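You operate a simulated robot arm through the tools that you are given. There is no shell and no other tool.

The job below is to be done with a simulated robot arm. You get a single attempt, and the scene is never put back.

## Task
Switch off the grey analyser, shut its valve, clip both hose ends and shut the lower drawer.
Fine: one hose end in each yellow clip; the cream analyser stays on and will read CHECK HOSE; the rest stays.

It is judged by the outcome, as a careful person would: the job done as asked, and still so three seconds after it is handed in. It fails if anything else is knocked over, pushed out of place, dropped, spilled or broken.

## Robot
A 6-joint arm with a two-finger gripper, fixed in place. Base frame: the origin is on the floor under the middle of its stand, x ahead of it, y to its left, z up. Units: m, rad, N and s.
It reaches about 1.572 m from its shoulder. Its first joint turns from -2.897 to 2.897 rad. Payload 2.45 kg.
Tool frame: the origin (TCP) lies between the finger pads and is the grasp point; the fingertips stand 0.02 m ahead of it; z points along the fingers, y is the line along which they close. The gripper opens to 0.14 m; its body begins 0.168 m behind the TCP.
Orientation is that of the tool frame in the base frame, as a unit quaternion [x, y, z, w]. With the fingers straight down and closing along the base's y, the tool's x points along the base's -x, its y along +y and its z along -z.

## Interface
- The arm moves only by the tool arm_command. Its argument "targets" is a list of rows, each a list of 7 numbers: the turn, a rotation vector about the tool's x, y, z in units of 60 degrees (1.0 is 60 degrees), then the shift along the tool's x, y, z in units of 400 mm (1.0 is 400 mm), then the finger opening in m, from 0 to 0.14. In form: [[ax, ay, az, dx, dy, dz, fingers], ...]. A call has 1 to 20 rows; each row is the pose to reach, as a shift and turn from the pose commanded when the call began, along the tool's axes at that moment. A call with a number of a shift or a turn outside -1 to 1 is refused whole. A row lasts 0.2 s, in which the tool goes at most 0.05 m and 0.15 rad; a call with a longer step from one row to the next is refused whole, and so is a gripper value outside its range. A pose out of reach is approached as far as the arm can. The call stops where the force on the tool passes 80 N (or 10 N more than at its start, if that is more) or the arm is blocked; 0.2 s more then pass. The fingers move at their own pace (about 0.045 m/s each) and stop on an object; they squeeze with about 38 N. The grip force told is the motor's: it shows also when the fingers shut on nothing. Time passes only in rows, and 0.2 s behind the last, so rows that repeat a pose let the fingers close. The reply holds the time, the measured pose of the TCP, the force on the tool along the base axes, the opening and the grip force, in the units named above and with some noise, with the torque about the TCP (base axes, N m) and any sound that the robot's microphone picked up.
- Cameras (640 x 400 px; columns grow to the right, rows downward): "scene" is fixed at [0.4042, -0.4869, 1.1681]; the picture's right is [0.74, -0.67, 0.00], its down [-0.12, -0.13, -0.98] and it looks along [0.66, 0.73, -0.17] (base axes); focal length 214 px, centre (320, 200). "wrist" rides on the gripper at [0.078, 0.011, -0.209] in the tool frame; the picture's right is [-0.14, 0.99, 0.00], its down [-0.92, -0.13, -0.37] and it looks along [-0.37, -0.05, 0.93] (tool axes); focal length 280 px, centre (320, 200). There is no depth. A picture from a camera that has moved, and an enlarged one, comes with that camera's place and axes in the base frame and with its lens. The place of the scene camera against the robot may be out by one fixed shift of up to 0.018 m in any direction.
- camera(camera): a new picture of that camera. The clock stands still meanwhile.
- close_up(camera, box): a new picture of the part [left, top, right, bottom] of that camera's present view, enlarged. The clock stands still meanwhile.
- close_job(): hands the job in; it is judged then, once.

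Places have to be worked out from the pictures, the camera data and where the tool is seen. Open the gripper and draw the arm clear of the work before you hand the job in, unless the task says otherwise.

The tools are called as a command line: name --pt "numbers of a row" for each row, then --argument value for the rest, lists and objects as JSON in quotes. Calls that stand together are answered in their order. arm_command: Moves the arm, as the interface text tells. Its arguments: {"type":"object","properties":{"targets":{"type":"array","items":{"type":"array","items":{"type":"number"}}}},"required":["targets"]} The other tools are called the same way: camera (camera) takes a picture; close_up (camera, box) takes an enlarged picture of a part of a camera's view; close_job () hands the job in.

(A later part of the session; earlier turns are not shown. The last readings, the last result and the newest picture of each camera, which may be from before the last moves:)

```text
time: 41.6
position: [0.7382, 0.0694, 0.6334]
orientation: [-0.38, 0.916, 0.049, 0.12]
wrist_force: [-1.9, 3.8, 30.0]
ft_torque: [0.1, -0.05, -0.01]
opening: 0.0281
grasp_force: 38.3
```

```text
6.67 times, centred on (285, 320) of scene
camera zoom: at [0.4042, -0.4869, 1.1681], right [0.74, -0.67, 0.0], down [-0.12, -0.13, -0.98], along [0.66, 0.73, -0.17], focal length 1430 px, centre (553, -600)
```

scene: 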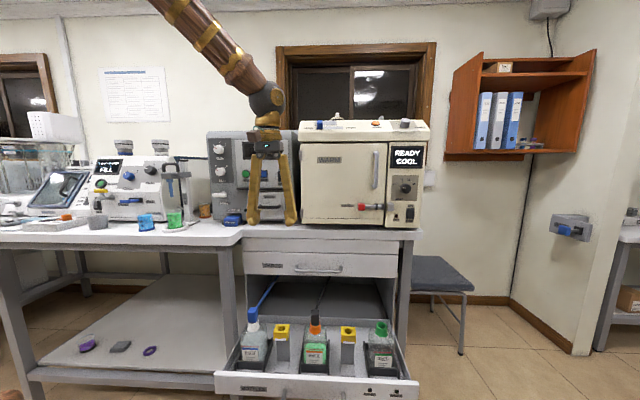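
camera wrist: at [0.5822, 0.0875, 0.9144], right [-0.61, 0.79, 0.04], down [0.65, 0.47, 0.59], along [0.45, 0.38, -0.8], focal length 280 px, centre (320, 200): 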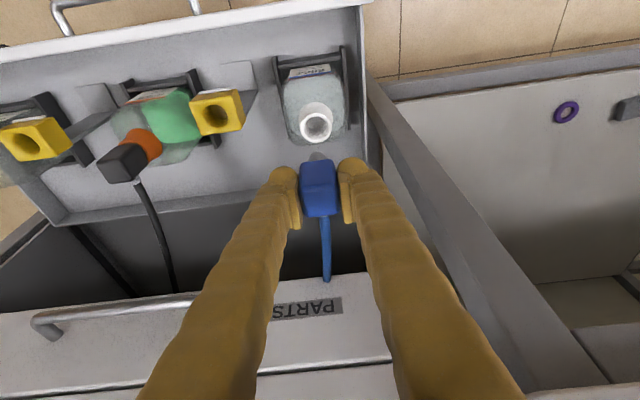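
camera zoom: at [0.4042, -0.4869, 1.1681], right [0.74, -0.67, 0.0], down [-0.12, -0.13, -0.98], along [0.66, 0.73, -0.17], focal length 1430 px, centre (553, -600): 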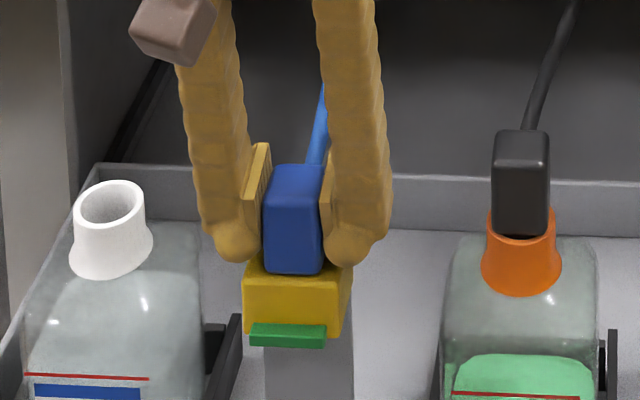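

The clip's tell-tale turned green: the blue hose end is seated (30 N bottoming force). I release it and lift straight up.

arm_command --pt "0 0 0 -0.0007 0 -0.0024 0.02" --pt "0 0 0 -0.0007 0 -0.0024 0.04" --pt "0 0 0 -0.0007 0 -0.0024 0.055" --pt "0 0 0 -0.0007 0 -0.0024 0.055" --pt "0 0 0 -0.0136 0 -0.05 0.055" --pt "0 0 0 -0.0259 0 -0.0966 0.055" --pt "0 0 0 -0.0388 0 -0.145 0.055" --pt "0 0 0 -0.0518 0 -0.193 0.055" --pt "0 0 0 -0.0647 0 -0.2415 0.055"

camera --camera "wrist"

close_up --camera "scene" --box '[220, 250, 400, 400]'

close_up --camera "scene" --box '[190, 100, 440, 240]'

```text
time: 43.6
position: [0.7367, 0.0708, 0.7285]
orientation: [-0.379, 0.916, 0.049, 0.119]
wrist_force: [-0.5, 0.7, 0.0]
ft_torque: [-0.03, 0.0, -0.02]
opening: 0.0548
grasp_force: 0.0
```

```text
taken
camera wrist: at [0.6359, -0.0118, 0.9106], right [-0.61, 0.79, 0.04], down [0.65, 0.47, 0.59], along [0.45, 0.38, -0.8], focal length 280 px, centre (320, 200)
```

wrist: 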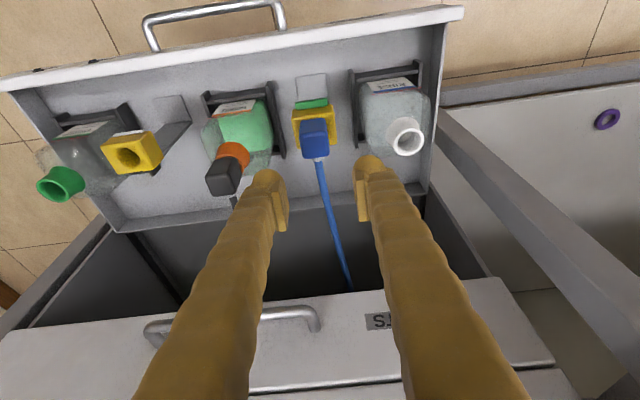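

```text
2.67 times, centred on (310, 325) of scene
camera zoom: at [0.4042, -0.4869, 1.1681], right [0.74, -0.67, 0.0], down [-0.12, -0.13, -0.98], along [0.66, 0.73, -0.17], focal length 572 px, centre (347, -133)
```

zoom: 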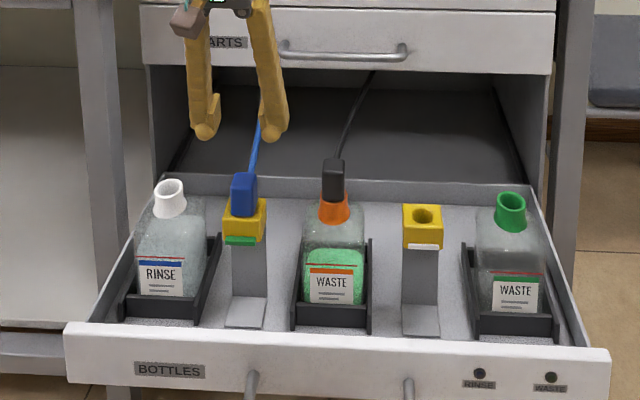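

```text
2.56 times, centred on (315, 170) of scene
camera zoom: at [0.4042, -0.4869, 1.1681], right [0.74, -0.67, 0.0], down [-0.12, -0.13, -0.98], along [0.66, 0.73, -0.17], focal length 549 px, centre (333, 277)
```

zoom: 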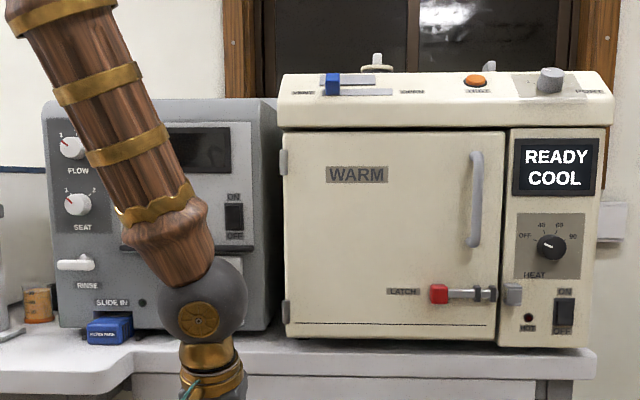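

Blue is done and the cream analyser is still on. I now move over the black plug (about u = 0.577, depth 0.604) at the same height.

arm_command --pt "0 0 0 -0.016 -0.0525 0.0043 0.055" --pt "0 0 0 -0.032 -0.105 0.0086 0.055" --pt "0 0 0 -0.048 -0.1575 0.0128 0.055" --pt "0 0 0 -0.064 -0.21 0.0171 0.055" --pt "0 0 0 -0.0797 -0.2625 0.0214 0.055" --pt "0 0 0 -0.0797 -0.2625 0.0214 0.055"

camera --camera "wrist"

close_up --camera "wrist" --box '[250, 80, 400, 220]'

close_up --camera "scene" --box '[260, 270, 380, 390]'

```text
time: 45.0
position: [0.8331, 0.0186, 0.7314]
orientation: [-0.379, 0.916, 0.05, 0.12]
wrist_force: [0.0, -0.4, 0.0]
ft_torque: [0.01, 0.01, 0.02]
opening: 0.0548
grasp_force: 0.0
```

```text
taken
camera wrist: at [0.7336, -0.0645, 0.9128], right [-0.61, 0.79, 0.04], down [0.65, 0.47, 0.59], along [0.45, 0.38, -0.8], focal length 280 px, centre (320, 200)
```

wrist: 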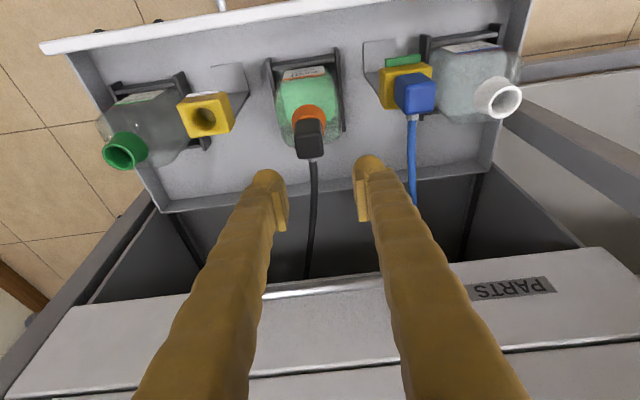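

```text
2.86 times, centred on (325, 150) of wrist
camera zoom: at [0.7336, -0.0645, 0.9128], right [-0.61, 0.79, 0.04], down [0.65, 0.47, 0.59], along [0.45, 0.38, -0.8], focal length 801 px, centre (306, 343)
```

zoom: 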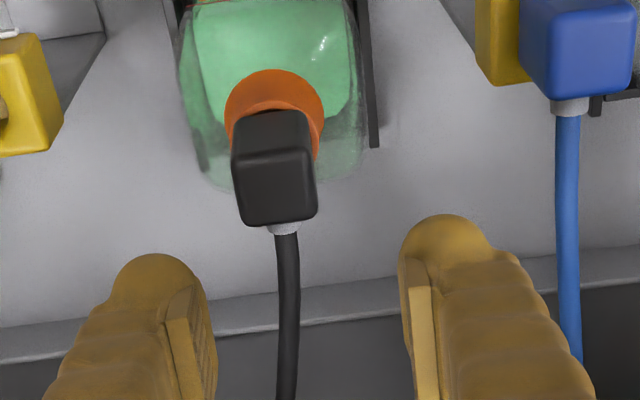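

```text
3.33 times, centred on (320, 330) of scene
camera zoom: at [0.4042, -0.4869, 1.1681], right [0.74, -0.67, 0.0], down [-0.12, -0.13, -0.98], along [0.66, 0.73, -0.17], focal length 715 px, centre (320, -233)
```

zoom: 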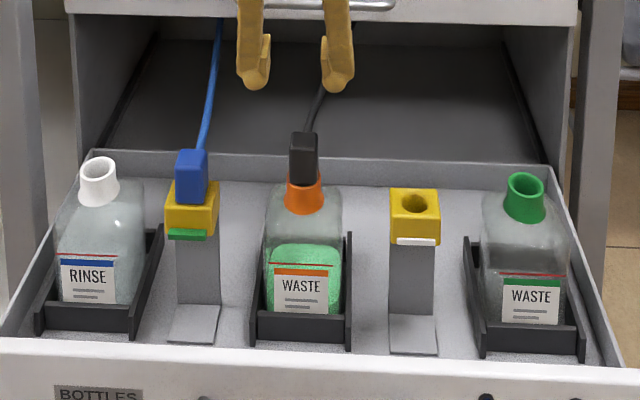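

The black plug is about 8 mm to the right of the tool centre. I correct and descend 5 cm to check again.

arm_command --pt "0 0 0 0.005 -0.02 0.02 0.055" --pt "0 0 0 0.0125 -0.02 0.054 0.055" --pt "0 0 0 0.02 -0.02 0.088 0.055" --pt "0 0 0 0.0275 -0.02 0.122 0.055" --pt "0 0 0 0.0275 -0.02 0.122 0.055"

close_up --camera "wrist" --box '[250, 90, 400, 240]'

close_up --camera "scene" --box '[270, 270, 360, 360]'

```text
time: 46.2
position: [0.839, 0.0153, 0.6794]
orientation: [-0.379, 0.916, 0.05, 0.12]
wrist_force: [-0.4, 0.4, 0.2]
ft_torque: [-0.01, -0.03, -0.01]
opening: 0.0549
grasp_force: 0.1
```

```text
2.67 times, centred on (325, 165) of wrist
camera zoom: at [0.7401, -0.069, 0.8613], right [-0.61, 0.79, 0.04], down [0.65, 0.47, 0.59], along [0.45, 0.38, -0.8], focal length 748 px, centre (307, 293)
```

zoom: 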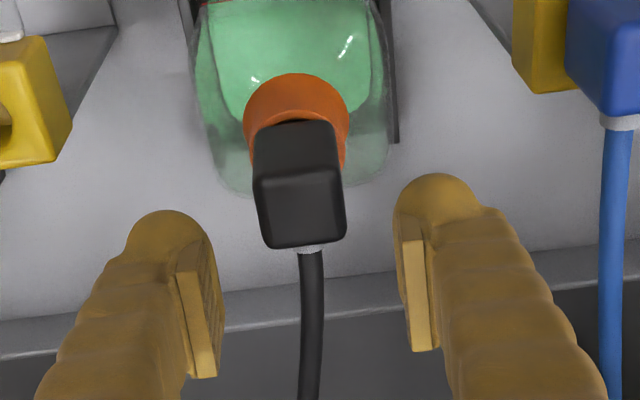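

```text
4.44 times, centred on (315, 315) of scene
camera zoom: at [0.4042, -0.4869, 1.1681], right [0.74, -0.67, 0.0], down [-0.12, -0.13, -0.98], along [0.66, 0.73, -0.17], focal length 953 px, centre (342, -311)
```

zoom: 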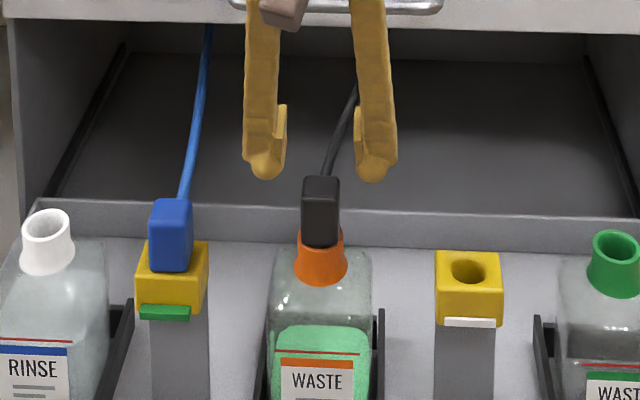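

Aligned within ~3 mm. I correct that, descend onto the black plug and close.

arm_command --pt "0 0 0 0.0076 -0.0075 0.0284 0.055" --pt "0 0 0 0.0152 -0.0075 0.0568 0.055" --pt "0 0 0 0.0228 -0.0075 0.085 0.055" --pt "0 0 0 0.0304 -0.0075 0.1135 0.055" --pt "0 0 0 0.0304 -0.0075 0.1135 0.045" --pt "0 0 0 0.0304 -0.0075 0.1135 0.03" --pt "0 0 0 0.0304 -0.0075 0.1135 0.01" --pt "0 0 0 0.0304 -0.0075 0.1135 0.01" --pt "0 0 0 0.0304 -0.0075 0.1135 0.01"

close_up --camera "wrist" --box '[250, 90, 400, 240]'

close_up --camera "scene" --box '[270, 270, 360, 360]'

```text
time: 48.2
position: [0.8422, 0.0112, 0.6325]
orientation: [-0.379, 0.916, 0.05, 0.119]
wrist_force: [-0.5, -0.2, 0.2]
ft_torque: [0.0, 0.01, 0.01]
opening: 0.0287
grasp_force: 38.2
```

```text
2.67 times, centred on (325, 165) of wrist
camera zoom: at [0.7426, -0.0715, 0.8137], right [-0.61, 0.79, 0.04], down [0.65, 0.47, 0.59], along [0.45, 0.38, -0.8], focal length 748 px, centre (307, 293)
```

zoom: 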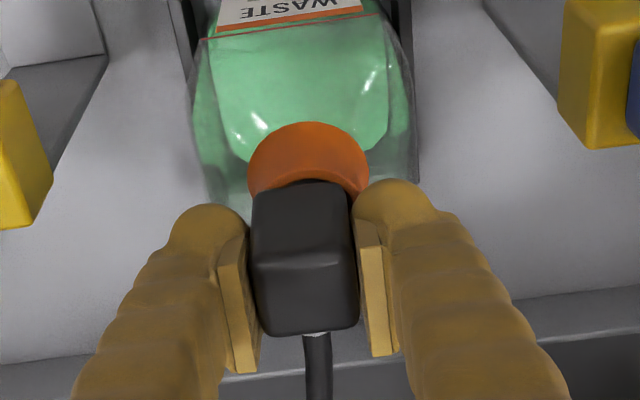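

```text
4.44 times, centred on (315, 315) of scene
camera zoom: at [0.4042, -0.4869, 1.1681], right [0.74, -0.67, 0.0], down [-0.12, -0.13, -0.98], along [0.66, 0.73, -0.17], focal length 953 px, centre (342, -311)
```

zoom: 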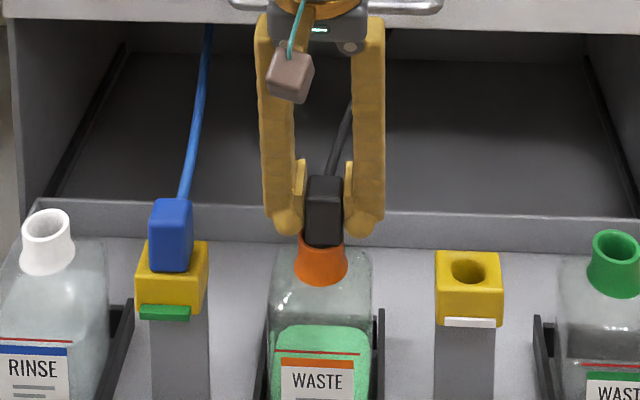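

Black plug gripped, opening 29 mm. I lift it straight up 10 cm in small steps.

arm_command --pt "0 0 0 -0.0049 0 -0.0181 0.01" --pt "0 0 0 -0.0097 0 -0.0362 0.01" --pt "0 0 0 -0.0162 0 -0.0604 0.01" --pt "0 0 0 -0.0259 0 -0.0966 0.01" --pt "0 0 0 -0.0356 0 -0.1328 0.01" --pt "0 0 0 -0.0453 0 -0.169 0.01" --pt "0 0 0 -0.055 0 -0.2053 0.01" --pt "0 0 0 -0.0647 0 -0.2415 0.01"

camera --camera "wrist"

close_up --camera "wrist" --box '[170, 60, 350, 180]'

close_up --camera "scene" --box '[300, 280, 370, 350]'

camera --camera "scene"

```text
time: 50.0
position: [0.842, 0.0099, 0.7335]
orientation: [-0.38, 0.916, 0.049, 0.12]
wrist_force: [0.2, 0.2, -0.5]
ft_torque: [0.01, -0.03, -0.02]
opening: 0.0283
grasp_force: 38.3
```

```text
taken
camera wrist: at [0.7421, -0.0725, 0.914], right [-0.61, 0.79, 0.04], down [0.65, 0.47, 0.59], along [0.45, 0.38, -0.8], focal length 280 px, centre (320, 200)
```

wrist: 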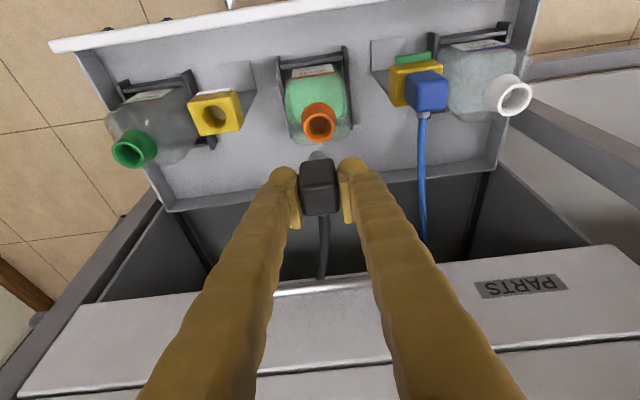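

```text
3.33 times, centred on (260, 120) of wrist
camera zoom: at [0.7421, -0.0725, 0.914], right [-0.61, 0.79, 0.04], down [0.65, 0.47, 0.59], along [0.45, 0.38, -0.8], focal length 935 px, centre (520, 467)
```

zoom: 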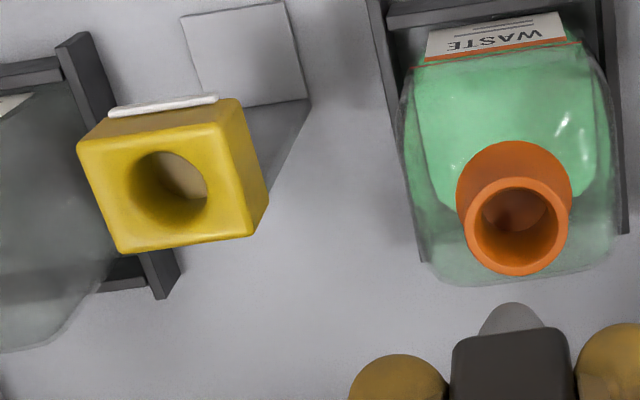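

```text
5.71 times, centred on (335, 315) of scene
camera zoom: at [0.4042, -0.4869, 1.1681], right [0.74, -0.67, 0.0], down [-0.12, -0.13, -0.98], along [0.66, 0.73, -0.17], focal length 1226 px, centre (234, -457)
```

zoom: 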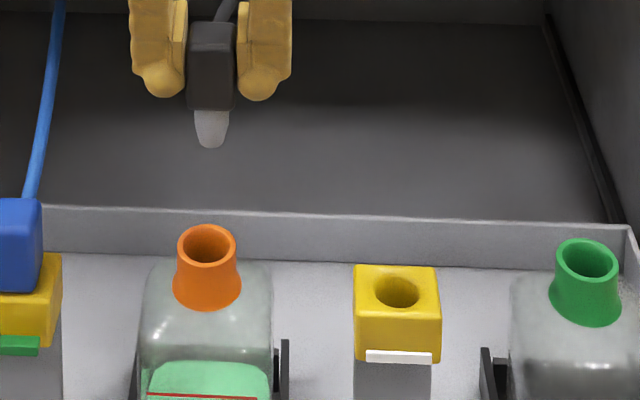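

```text
taken
```

scene: 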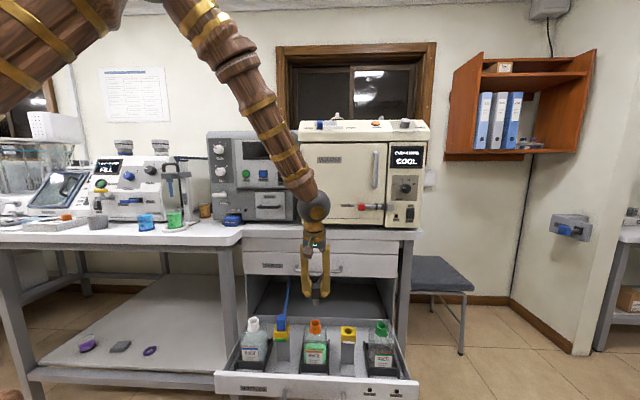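

The cream display has changed (CHECK HOSE expected). From the exposed neck to the right clip hole I measure +114 mm along the bench and −33 mm in depth (using the same bias as for the blue one). I carry the black plug across.

arm_command --pt "0 0 0 0.0134 -0.0477 -0.0036 0.01" --pt "0 0 0 0.0268 -0.0953 -0.0072 0.01" --pt "0 0 0 0.0402 -0.143 -0.0107 0.01" --pt "0 0 0 0.0536 -0.1907 -0.0143 0.01" --pt "0 0 0 0.067 -0.2383 -0.0179 0.01" --pt "0 0 0 0.0804 -0.286 -0.0215 0.01" --pt "0 0 0 0.0804 -0.286 -0.0215 0.01"

close_up --camera "wrist" --box '[240, 60, 400, 220]'

close_up --camera "scene" --box '[310, 280, 380, 350]'

close_up --camera "scene" --box '[300, 110, 440, 240]'

```text
time: 51.6
position: [0.9013, -0.0925, 0.7349]
orientation: [-0.38, 0.916, 0.051, 0.12]
wrist_force: [-0.1, 0.4, -1.3]
ft_torque: [0.04, -0.03, 0.01]
opening: 0.0285
grasp_force: 37.6
```

```text
2.50 times, centred on (320, 140) of wrist
camera zoom: at [0.8008, -0.1747, 0.9163], right [-0.61, 0.79, 0.04], down [0.65, 0.47, 0.59], along [0.45, 0.38, -0.8], focal length 701 px, centre (320, 350)
```

zoom: 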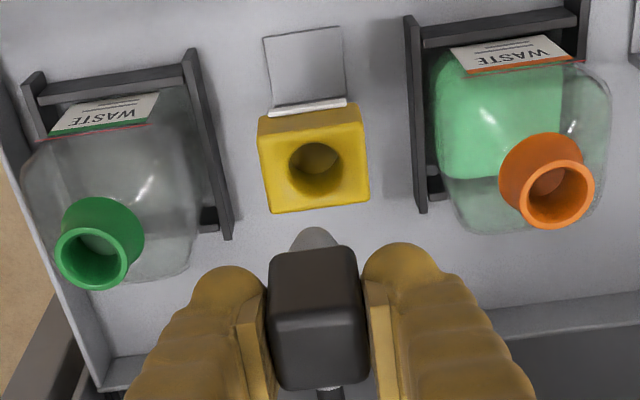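

```text
5.71 times, centred on (345, 315) of scene
camera zoom: at [0.4042, -0.4869, 1.1681], right [0.74, -0.67, 0.0], down [-0.12, -0.13, -0.98], along [0.66, 0.73, -0.17], focal length 1226 px, centre (177, -457)
```

zoom: 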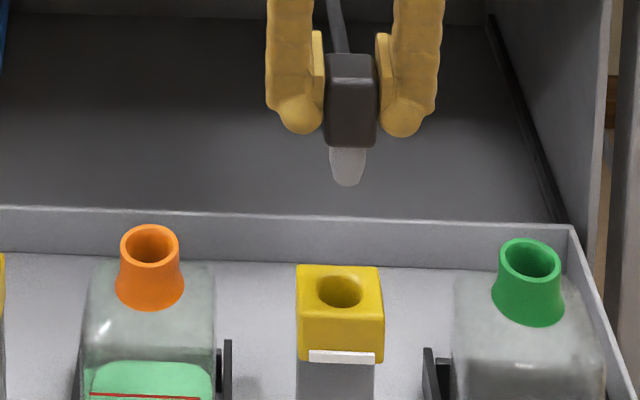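

```text
3.08 times, centred on (370, 175) of scene
camera zoom: at [0.4042, -0.4869, 1.1681], right [0.74, -0.67, 0.0], down [-0.12, -0.13, -0.98], along [0.66, 0.73, -0.17], focal length 660 px, centre (166, 277)
```

zoom: 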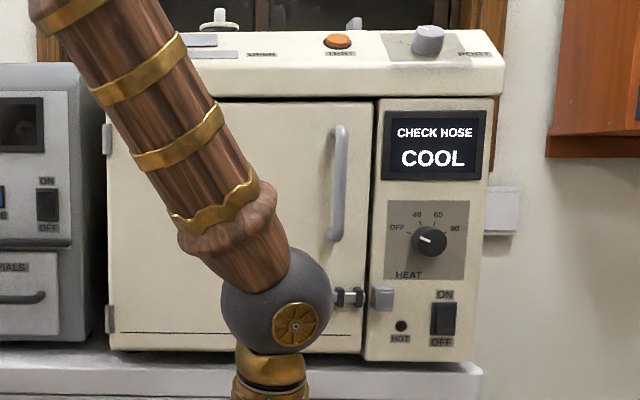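

CHECK HOSE shows as expected. The hole appears ~3 mm left and ~1.5 mm forward of the spigot axis, so I correct that while descending 5.5 cm.

arm_command --pt "0 0 0 0.0035 0.0075 -0.001 0.01" --pt "0 0 0 0.0125 0.0075 0.032 0.01" --pt "0 0 0 0.0213 0.0075 0.0655 0.01" --pt "0 0 0 0.0302 0.0075 0.0985 0.01" --pt "0 0 0 0.0391 0.0075 0.1318 0.01" --pt "0 0 0 0.0391 0.0075 0.1318 0.01"

close_up --camera "wrist" --box '[250, 100, 390, 240]'

close_up --camera "scene" --box '[320, 290, 380, 350]'

```text
time: 53.0
position: [0.8968, -0.0926, 0.6788]
orientation: [-0.379, 0.916, 0.05, 0.119]
wrist_force: [0.5, 0.5, -0.4]
ft_torque: [0.02, 0.01, -0.01]
opening: 0.0285
grasp_force: 38.2
```

```text
2.86 times, centred on (320, 170) of wrist
camera zoom: at [0.7966, -0.1737, 0.8594], right [-0.61, 0.79, 0.04], down [0.65, 0.47, 0.59], along [0.45, 0.38, -0.8], focal length 801 px, centre (320, 286)
```

zoom: 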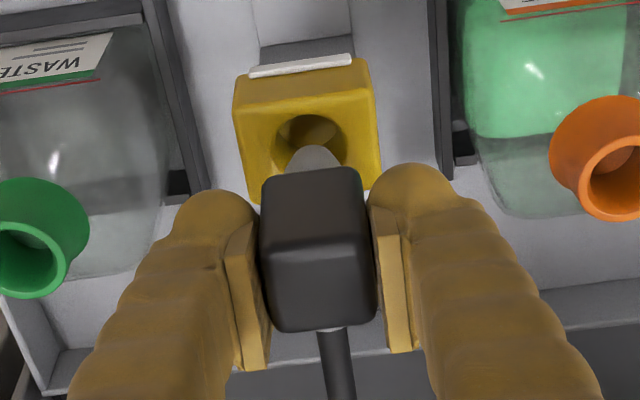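

```text
6.67 times, centred on (350, 320) of scene
camera zoom: at [0.4042, -0.4869, 1.1681], right [0.74, -0.67, 0.0], down [-0.12, -0.13, -0.98], along [0.66, 0.73, -0.17], focal length 1430 px, centre (120, -600)
```

zoom: 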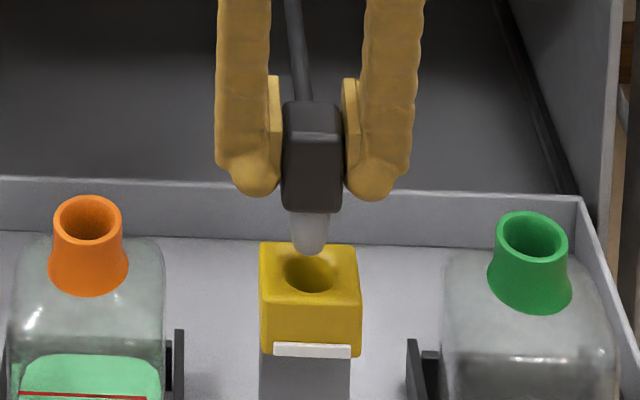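

Both views show the spigot over the hole within about 1 mm. I lower 18 mm so the tip enters, and check.

arm_command --pt "0 0 0 0.002 -0.002 0.011 0.01" --pt "0 0 0 0.005 -0.002 0.022 0.01" --pt "0 0 0 0.008 -0.002 0.033 0.01" --pt "0 0 0 0.0105 -0.002 0.0438 0.01" --pt "0 0 0 0.0105 -0.002 0.0438 0.01"

close_up --camera "wrist" --box '[250, 100, 390, 240]'

close_up --camera "scene" --box '[320, 290, 380, 350]'

```text
time: 54.2
position: [0.8977, -0.0926, 0.6616]
orientation: [-0.379, 0.916, 0.05, 0.119]
wrist_force: [0.4, 0.3, -0.4]
ft_torque: [0.01, 0.0, -0.01]
opening: 0.0284
grasp_force: 38.4
```

```text
2.86 times, centred on (320, 170) of wrist
camera zoom: at [0.7973, -0.1746, 0.8419], right [-0.61, 0.79, 0.04], down [0.65, 0.47, 0.59], along [0.45, 0.38, -0.8], focal length 801 px, centre (320, 286)
```

zoom: 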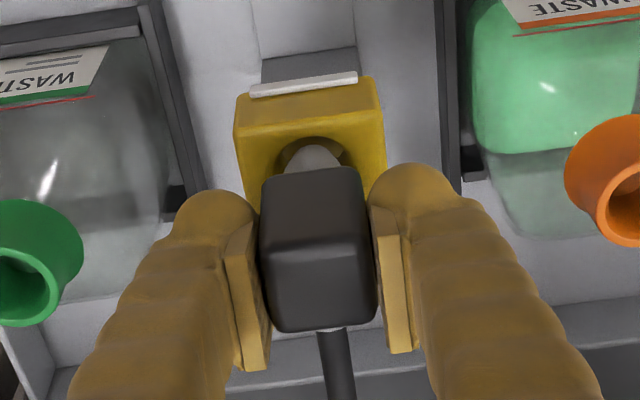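

```text
6.67 times, centred on (350, 320) of scene
camera zoom: at [0.4042, -0.4869, 1.1681], right [0.74, -0.67, 0.0], down [-0.12, -0.13, -0.98], along [0.66, 0.73, -0.17], focal length 1430 px, centre (120, -600)
```

zoom: 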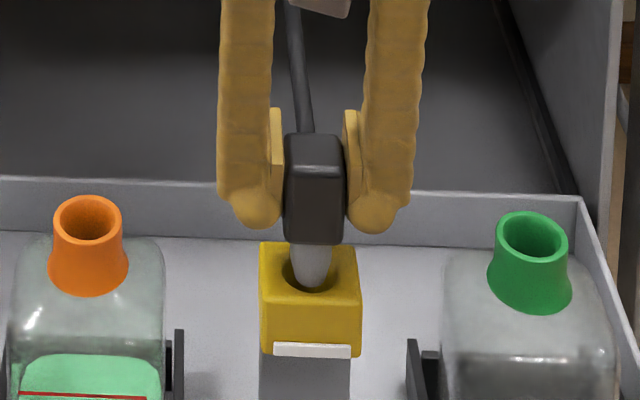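

The tip is inside the hole with no contact. I lower another 13 mm with a 1 mm backward tweak and check the force.

arm_command --pt "0 0 0 -0.001 0 0.005 0.01" --pt "0 0 0 0.001 0 0.014 0.01" --pt "0 0 0 0.0035 0 0.023 0.01" --pt "0 0 0 0.006 0 0.0321 0.01" --pt "0 0 0 0.006 0 0.0321 0.01"

close_up --camera "scene" --box '[320, 290, 380, 350]'

```text
time: 55.4
position: [0.8976, -0.094, 0.6473]
orientation: [-0.38, 0.916, 0.05, 0.12]
wrist_force: [0.8, 2.2, 1.4]
ft_torque: [0.14, -0.06, 0.0]
opening: 0.0286
grasp_force: 38.1
```

```text
6.67 times, centred on (350, 320) of scene
camera zoom: at [0.4042, -0.4869, 1.1681], right [0.74, -0.67, 0.0], down [-0.12, -0.13, -0.98], along [0.66, 0.73, -0.17], focal length 1430 px, centre (120, -600)
```

zoom: 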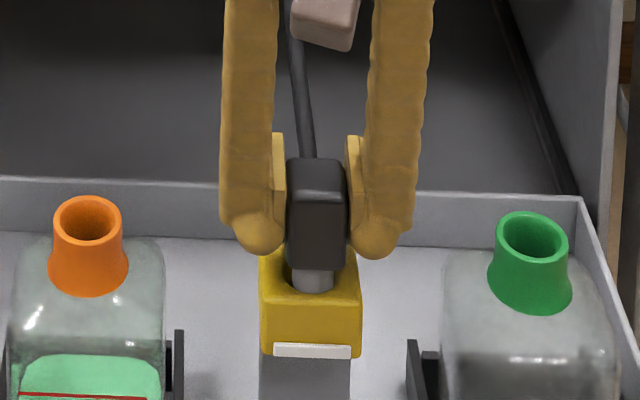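

Light contact (2 N) from the front rim, and the spigot is ~2 mm right. I shift 2 mm back and 1.5 mm left, then lower the last 15 mm.

arm_command --pt "0 0 0 -0.0048 0.0038 0.0013 0.01" --pt "0 0 0 -0.0023 0.0038 0.011 0.01" --pt "0 0 0 0.0003 0.0038 0.0205 0.01" --pt "0 0 0 0.0028 0.0038 0.03 0.01" --pt "0 0 0 0.0045 0.0038 0.036 0.01" --pt "0 0 0 0.0052 0.0038 0.0387 0.01"

close_up --camera "scene" --box '[320, 290, 380, 350]'

close_up --camera "wrist" --box '[250, 100, 390, 240]'

```text
time: 56.8
position: [0.8991, -0.0913, 0.6332]
orientation: [-0.379, 0.916, 0.05, 0.121]
wrist_force: [-4.1, 1.4, 13.3]
ft_torque: [-0.18, 0.08, -0.08]
opening: 0.0285
grasp_force: 38.2
```

```text
6.67 times, centred on (350, 320) of scene
camera zoom: at [0.4042, -0.4869, 1.1681], right [0.74, -0.67, 0.0], down [-0.12, -0.13, -0.98], along [0.66, 0.73, -0.17], focal length 1430 px, centre (120, -600)
```

zoom: 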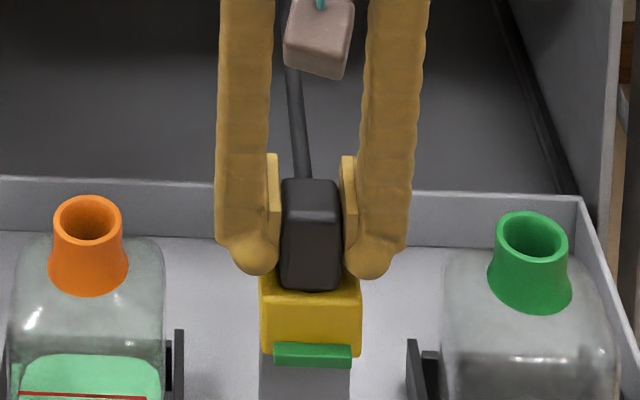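

```text
2.86 times, centred on (320, 170) of wrist
camera zoom: at [0.7987, -0.1722, 0.8139], right [-0.61, 0.79, 0.03], down [0.65, 0.47, 0.59], along [0.46, 0.38, -0.8], focal length 801 px, centre (320, 286)
```

zoom: 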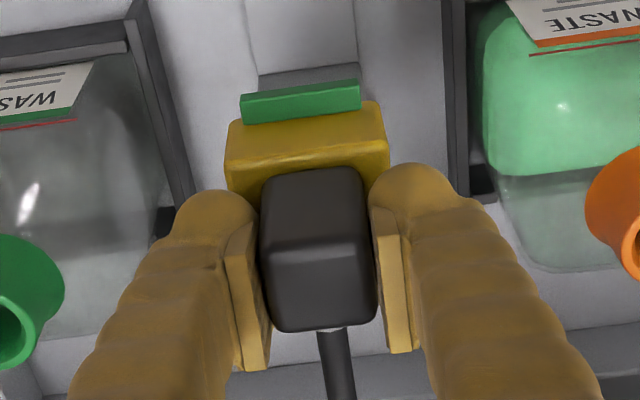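

Green tell-tale on the right clip too: the black hose end is seated. I release and lift straight up.

arm_command --pt "0 0 0 0 0 0 0.02" --pt "0 0 0 0 0 0 0.04" --pt "0 0 0 0 0 0 0.055" --pt "0 0 0 0 0 0 0.055" --pt "0 0 0 -0.0129 0 -0.048 0.055" --pt "0 0 0 -0.0259 0 -0.0966 0.055" --pt "0 0 0 -0.0388 0 -0.145 0.055" --pt "0 0 0 -0.0518 0 -0.193 0.055" --pt "0 0 0 -0.0647 0 -0.2415 0.055" --pt "0 0 0 -0.0777 0 -0.29 0.055" --pt "0 0 0 -0.0906 0 -0.338 0.055" --pt "0 0 0 -0.1035 0 -0.3864 0.055"

camera --camera "wrist"

camera --camera "scene"

close_up --camera "scene" --box '[200, 240, 440, 400]'

```text
time: 59.4
position: [0.8989, -0.0885, 0.7898]
orientation: [-0.381, 0.916, 0.05, 0.12]
wrist_force: [-0.2, 0.0, 0.2]
ft_torque: [0.01, -0.04, 0.04]
opening: 0.0546
grasp_force: 0.0
```

```text
taken
camera wrist: at [0.7983, -0.1711, 0.9709], right [-0.61, 0.79, 0.04], down [0.65, 0.47, 0.59], along [0.45, 0.38, -0.8], focal length 280 px, centre (320, 200)
```

wrist: 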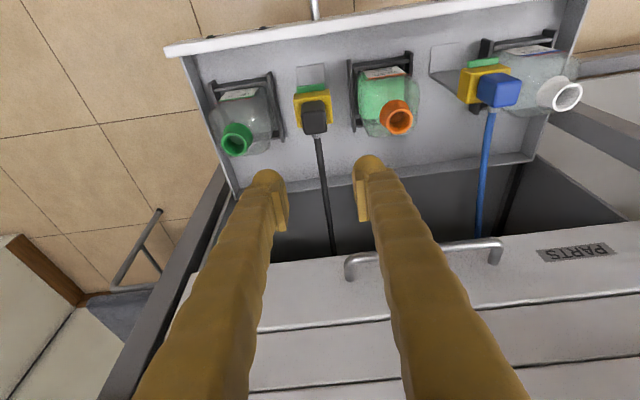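

```text
taken
```

scene: 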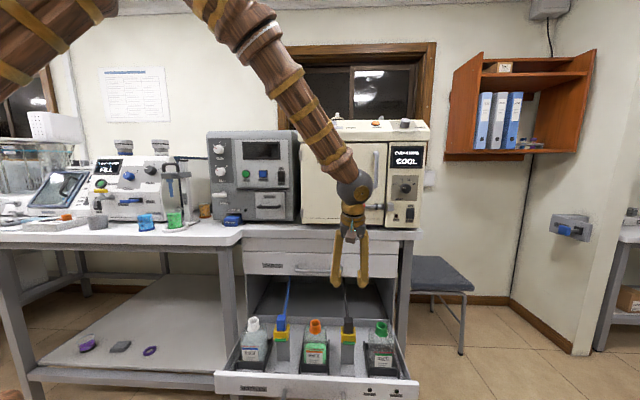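

```text
2.50 times, centred on (320, 320) of scene
camera zoom: at [0.4042, -0.4869, 1.1681], right [0.74, -0.67, 0.0], down [-0.12, -0.13, -0.98], along [0.66, 0.73, -0.17], focal length 536 px, centre (320, -100)
```

zoom: 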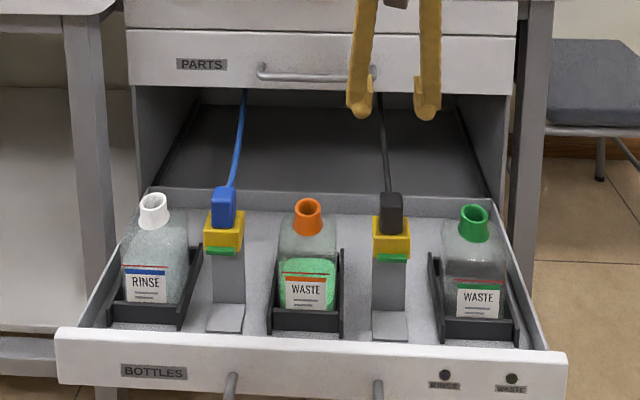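

Both hose ends are in their clips with green tell-tales. Next is the drawer: its front face is near depth 0.485, top edge z ≈ 0.507, centre u ≈ 0.587. I back the tool out in front of the drawer, tilt it to 45° and close the fingers, then look at the drawer front.

arm_command --pt "0 -0.0625 0 0.064 0.035 -0.017 0.04" --pt "0 -0.125 0 0.128 0.07 -0.034 0.02" --pt "0 -0.1875 0 0.193 0.104 -0.052 0.0" --pt "0 -0.25 0 0.257 0.139 -0.069 0.0" --pt "0 -0.3125 0 0.321 0.174 -0.086 0.0" --pt "0 -0.375 0 0.386 0.209 -0.103 0.0" --pt "0 -0.4375 0 0.45 0.243 -0.121 0.0" --pt "0 -0.5 0 0.514 0.278 -0.138 0.0" --pt "0 -0.5 0 0.514 0.278 -0.138 0.0"

camera --camera "wrist"

camera --camera "scene"

```text
time: 61.4
position: [0.6687, -0.1625, 0.7927]
orientation: [-0.353, 0.854, 0.146, 0.353]
wrist_force: [-0.1, 0.0, -0.3]
ft_torque: [-0.01, 0.0, 0.02]
opening: 0.0
grasp_force: 29.5
```

```text
taken
camera wrist: at [0.516, -0.2969, 0.8852], right [-0.63, 0.77, 0.1], down [0.37, 0.19, 0.91], along [0.68, 0.61, -0.4], focal length 280 px, centre (320, 200)
```

wrist: 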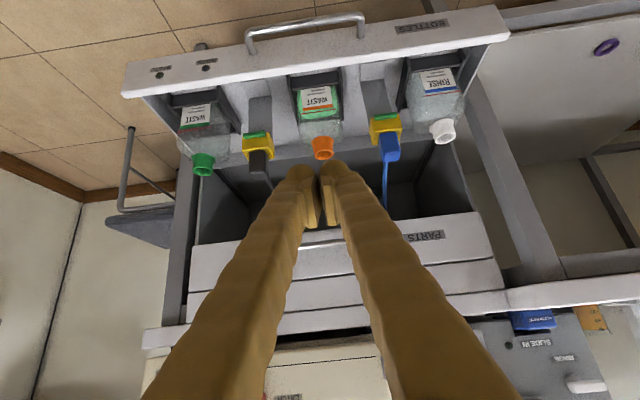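

```text
taken
```

scene: 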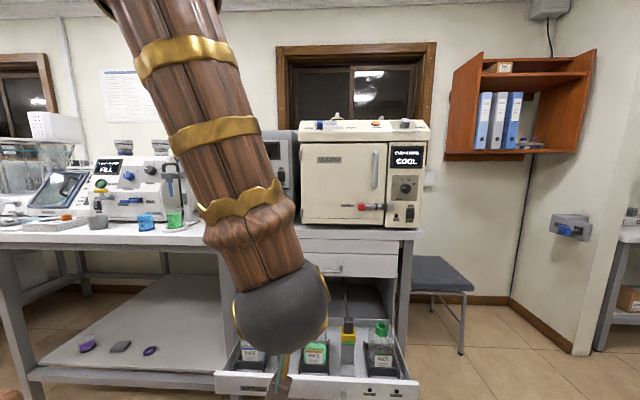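

The drawer front with its handle is in view. I zoom in to locate the handle bar and the flat face above it.

close_up --camera "wrist" --box '[120, 0, 520, 180]'

close_up --camera "wrist" --box '[230, 0, 390, 120]'

```text
1.60 times, centred on (320, 90) of wrist
camera zoom: at [0.516, -0.2969, 0.8852], right [-0.63, 0.77, 0.1], down [0.37, 0.19, 0.91], along [0.68, 0.61, -0.4], focal length 449 px, centre (320, 376)
```

zoom: 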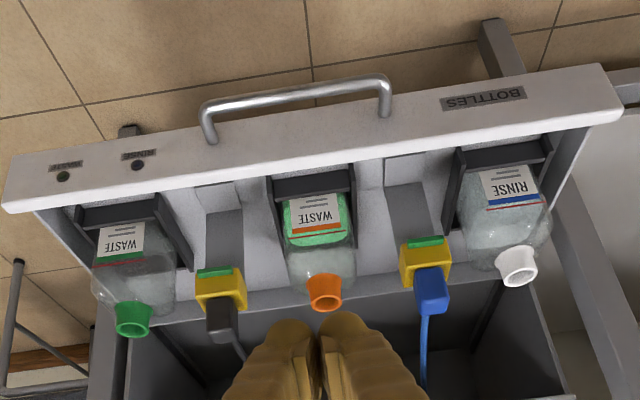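

```text
3.33 times, centred on (310, 60) of wrist
camera zoom: at [0.516, -0.2969, 0.8852], right [-0.63, 0.77, 0.1], down [0.37, 0.19, 0.91], along [0.68, 0.61, -0.4], focal length 935 px, centre (353, 667)
```

zoom: 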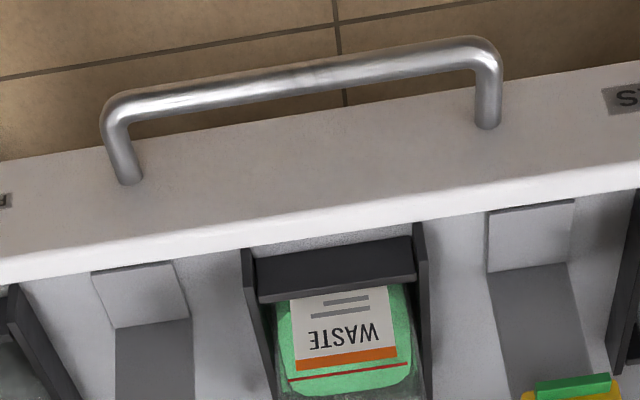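

I check the drawer front's top edge in the scene view to fix its height before pushing.

close_up --camera "scene" --box '[340, 330, 440, 400]'

close_up --camera "scene" --box '[200, 330, 300, 400]'

```text
5.71 times, centred on (390, 365) of scene
camera zoom: at [0.4042, -0.4869, 1.1681], right [0.74, -0.67, 0.0], down [-0.12, -0.13, -0.98], along [0.66, 0.73, -0.17], focal length 1226 px, centre (-80, -743)
```

zoom: 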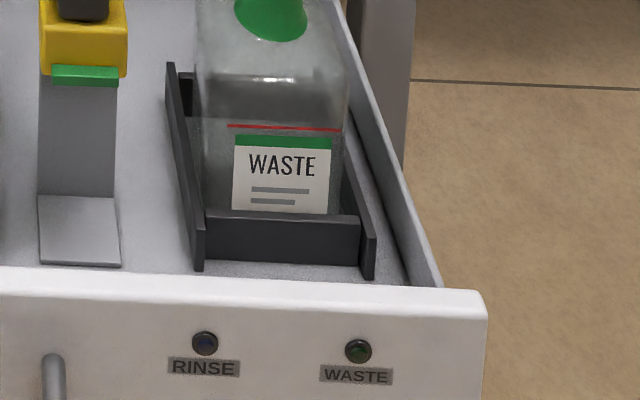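

```text
5.71 times, centred on (250, 365) of scene
camera zoom: at [0.4042, -0.4869, 1.1681], right [0.74, -0.67, 0.0], down [-0.12, -0.13, -0.98], along [0.66, 0.73, -0.17], focal length 1226 px, centre (720, -743)
```

zoom: 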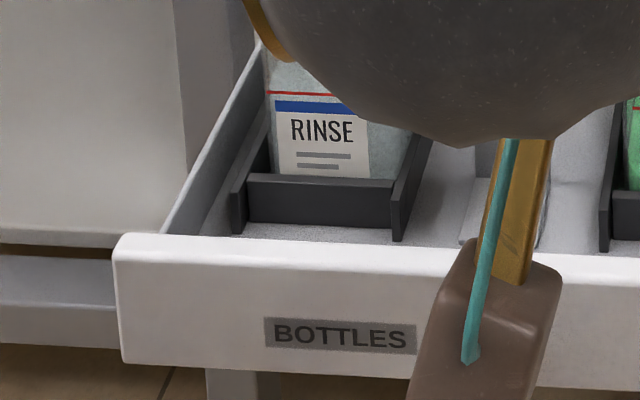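

The front face spans z ≈ 0.433–0.504 at depth ≈ 0.485, with the handle bar at z ≈ 0.459. I go down to a point in front of and above the bar, lined up to touch the face at z ≈ 0.485 between the handle posts.

arm_command --pt "0 0 0 0.057 0 0.077 0.0" --pt "0 0 0 0.114 0 0.154 0.0" --pt "0 0 0 0.171 0 0.231 0.0" --pt "0 0 0 0.228 0 0.308 0.0" --pt "0 0 0 0.285 0 0.386 0.0" --pt "0 0 0 0.3424 0 0.4626 0.0" --pt "0 0 0 0.3424 0 0.4626 0.0"

camera --camera "wrist"

camera --camera "scene"

```text
time: 63.0
position: [0.7207, -0.1526, 0.5853]
orientation: [-0.352, 0.857, 0.162, 0.339]
wrist_force: [-0.8, -0.2, 0.4]
ft_torque: [-0.02, 0.04, 0.0]
opening: 0.0
grasp_force: 29.6
out of reach, approached as far as the arm can: row 4, 5, 6, 7
```

```text
taken
camera wrist: at [0.574, -0.2901, 0.6805], right [-0.64, 0.76, 0.13], down [0.4, 0.18, 0.9], along [0.66, 0.63, -0.41], focal length 280 px, centre (320, 200)
```

wrist: 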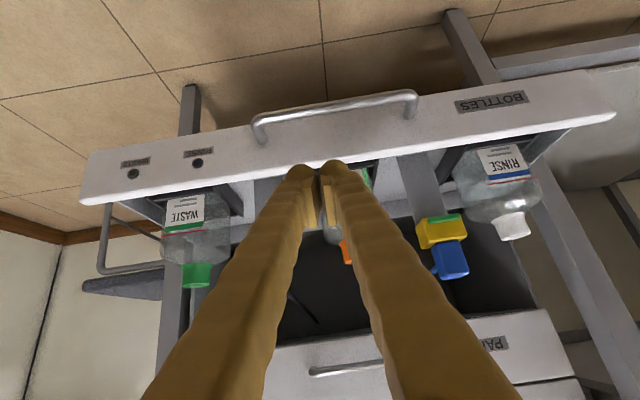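

```text
taken
```

scene: 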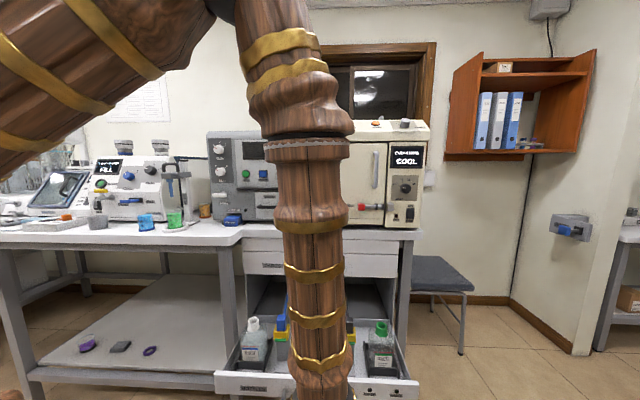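

The arm cannot fold that far at 45° (stopped at depth 0.40, z = 0.585). A steeper tool works there, so I re-orient to 20° off vertical, square to the drawer again, above the gap in front of the face.

arm_command --pt "0.006 0.067 -0.002 -0.007 0.012 0.022 0.0" --pt "0.012 0.134 -0.004 -0.014 0.023 0.044 0.0" --pt "0.018 0.2 -0.006 -0.02 0.035 0.066 0.0" --pt "0.0245 0.267 -0.008 -0.027 0.047 0.088 0.0" --pt "0.03 0.334 -0.01 -0.034 0.0585 0.11 0.0" --pt "0.0367 0.401 -0.0119 -0.041 0.0702 0.1318 0.0" --pt "0.0367 0.401 -0.0119 -0.041 0.0702 0.1318 0.0"

camera --camera "wrist"

```text
time: 64.6
position: [0.7328, -0.0952, 0.5614]
orientation: [-0.375, 0.909, 0.05, 0.174]
wrist_force: [0.4, 0.1, 0.6]
ft_torque: [0.01, -0.01, 0.01]
opening: 0.0
grasp_force: 28.9
out of reach, approached as far as the arm can: row 1, 2
```

```text
taken
camera wrist: at [0.6147, -0.1839, 0.7271], right [-0.6, 0.8, 0.01], down [0.59, 0.44, 0.68], along [0.54, 0.41, -0.74], focal length 280 px, centre (320, 200)
```

wrist: 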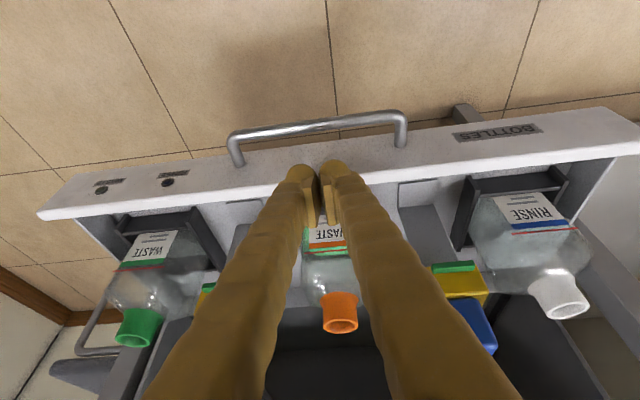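

The tool is above the gap between handle bar and drawer face. I steepen it another 10° for reach margin and lower the closed fingertips to z ≈ 0.485 just in front of the face, above the bar.

arm_command --pt "0 0.033 0 0.009 0.0005 0.035 0.0" --pt "0 0.067 0 0.018 0.001 0.07 0.0" --pt "0 0.1 0 0.0265 0.0014 0.1045 0.0" --pt "0 0.133 0 0.0355 0.0018 0.139 0.0" --pt "0 0.167 0 0.0443 0.0023 0.1742 0.0" --pt "0 0.167 0 0.0443 0.0023 0.1742 0.0"

camera --camera "wrist"

camera --camera "scene"

```text
time: 66.0
position: [0.7383, -0.09, 0.4904]
orientation: [-0.378, 0.921, 0.018, 0.095]
wrist_force: [-5.7, -3.6, -1.9]
ft_torque: [-0.05, 0.03, 0.09]
opening: 0.0001
grasp_force: 29.2
```

```text
taken
camera wrist: at [0.6427, -0.157, 0.6807], right [-0.6, 0.8, -0.01], down [0.67, 0.51, 0.54], along [0.44, 0.31, -0.84], focal length 280 px, centre (320, 200)
```

wrist: 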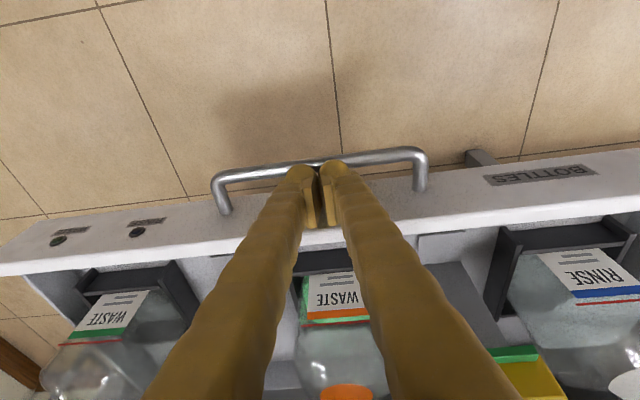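

```text
taken
```

scene: 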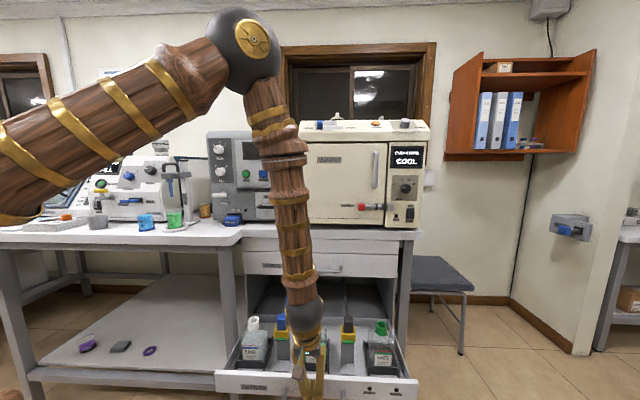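

Slight contact (about 7 N) against the drawer face. I push the drawer straight in, slowly, for the first 15 cm.

arm_command --pt "0 0 0 -0.0307 0.0003 0.0059 0.0" --pt "0 0 0 -0.0614 0.0006 0.0118 0.0" --pt "0 0 0 -0.0921 0.0009 0.0177 0.0" --pt "0 0 0 -0.1228 0.0012 0.0236 0.0" --pt "0 0 0 -0.1535 0.0015 0.0295 0.0" --pt "0 0 0 -0.1843 0.0019 0.0354 0.0" --pt "0 0 0 -0.215 0.0022 0.0412 0.0" --pt "0 0 0 -0.2457 0.0025 0.0471 0.0" --pt "0 0 0 -0.2764 0.0028 0.053 0.0" --pt "0 0 0 -0.3071 0.0031 0.0589 0.0" --pt "0 0 0 -0.3378 0.0034 0.0648 0.0" --pt "0 0 0 -0.3685 0.0037 0.0707 0.0"

camera --camera "wrist"

camera --camera "scene"

```text
time: 68.6
position: [0.8464, 0.0162, 0.4898]
orientation: [-0.378, 0.921, 0.017, 0.096]
wrist_force: [-3.3, 4.2, 17.7]
ft_torque: [0.11, 0.31, 0.03]
opening: 0.0
grasp_force: 29.2
```

```text
taken
camera wrist: at [0.7504, -0.0504, 0.6799], right [-0.6, 0.8, -0.01], down [0.67, 0.51, 0.54], along [0.44, 0.31, -0.84], focal length 280 px, centre (320, 200)
```

wrist: 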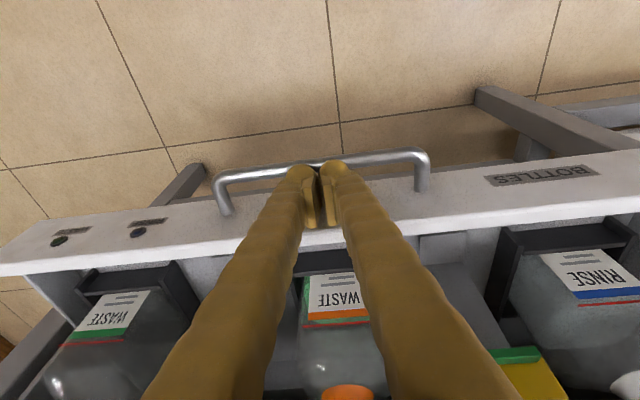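

```text
taken
```

scene: 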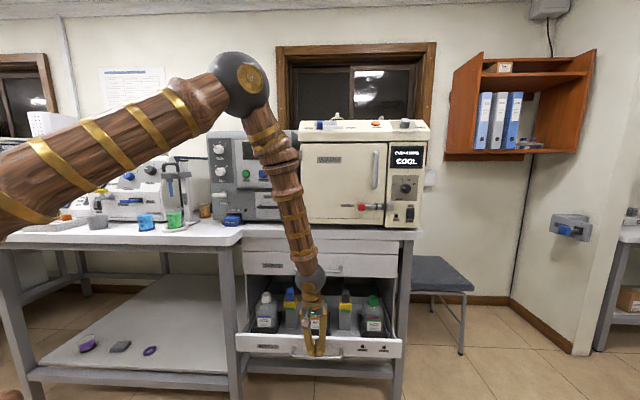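

The drawer moved in 15 cm smoothly and everything in it stands. I continue pushing 10 cm while leaning the tool back to 40°, to keep the gripper clear of the PARTS drawer handle.

arm_command --pt "0 -0.05 0 -0.0246 0.0003 0.0047 0.0" --pt "0 -0.1 0 -0.0491 0.0005 0.0094 0.0" --pt "0 -0.15 0 -0.0737 0.0008 0.0141 0.0" --pt "0 -0.2 0 -0.0983 0.001 0.0188 0.0" --pt "0 -0.25 0 -0.1229 0.0013 0.0236 0.0" --pt "0 -0.3 0 -0.1474 0.0015 0.0283 0.0" --pt "0 -0.35 0 -0.172 0.0018 0.033 0.0" --pt "0 -0.4 0 -0.1966 0.002 0.0377 0.0" --pt "0 -0.45 0 -0.2211 0.0022 0.0424 0.0" --pt "0 -0.5 0 -0.2457 0.0025 0.0471 0.0"

camera --camera "wrist"

camera --camera "scene"

```text
time: 70.8
position: [0.9166, 0.0858, 0.492]
orientation: [-0.36, 0.866, 0.117, 0.327]
wrist_force: [2.8, 2.7, 21.1]
ft_torque: [0.03, 0.12, 0.0]
opening: 0.0058
grasp_force: 29.6
```

```text
taken
camera wrist: at [0.7658, -0.0395, 0.5977], right [-0.62, 0.78, 0.06], down [0.4, 0.25, 0.88], along [0.68, 0.57, -0.46], focal length 280 px, centre (320, 200)
```

wrist: 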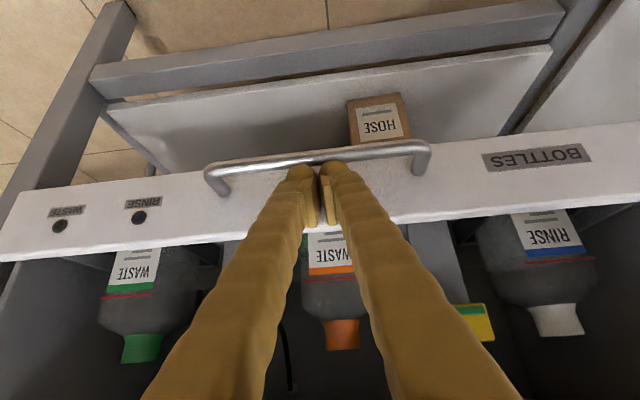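

```text
taken
```

scene: 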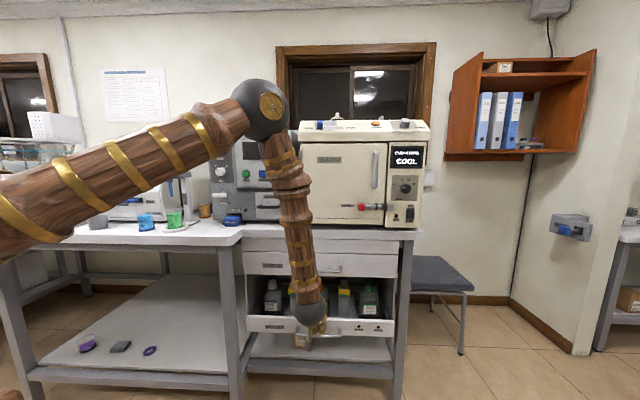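

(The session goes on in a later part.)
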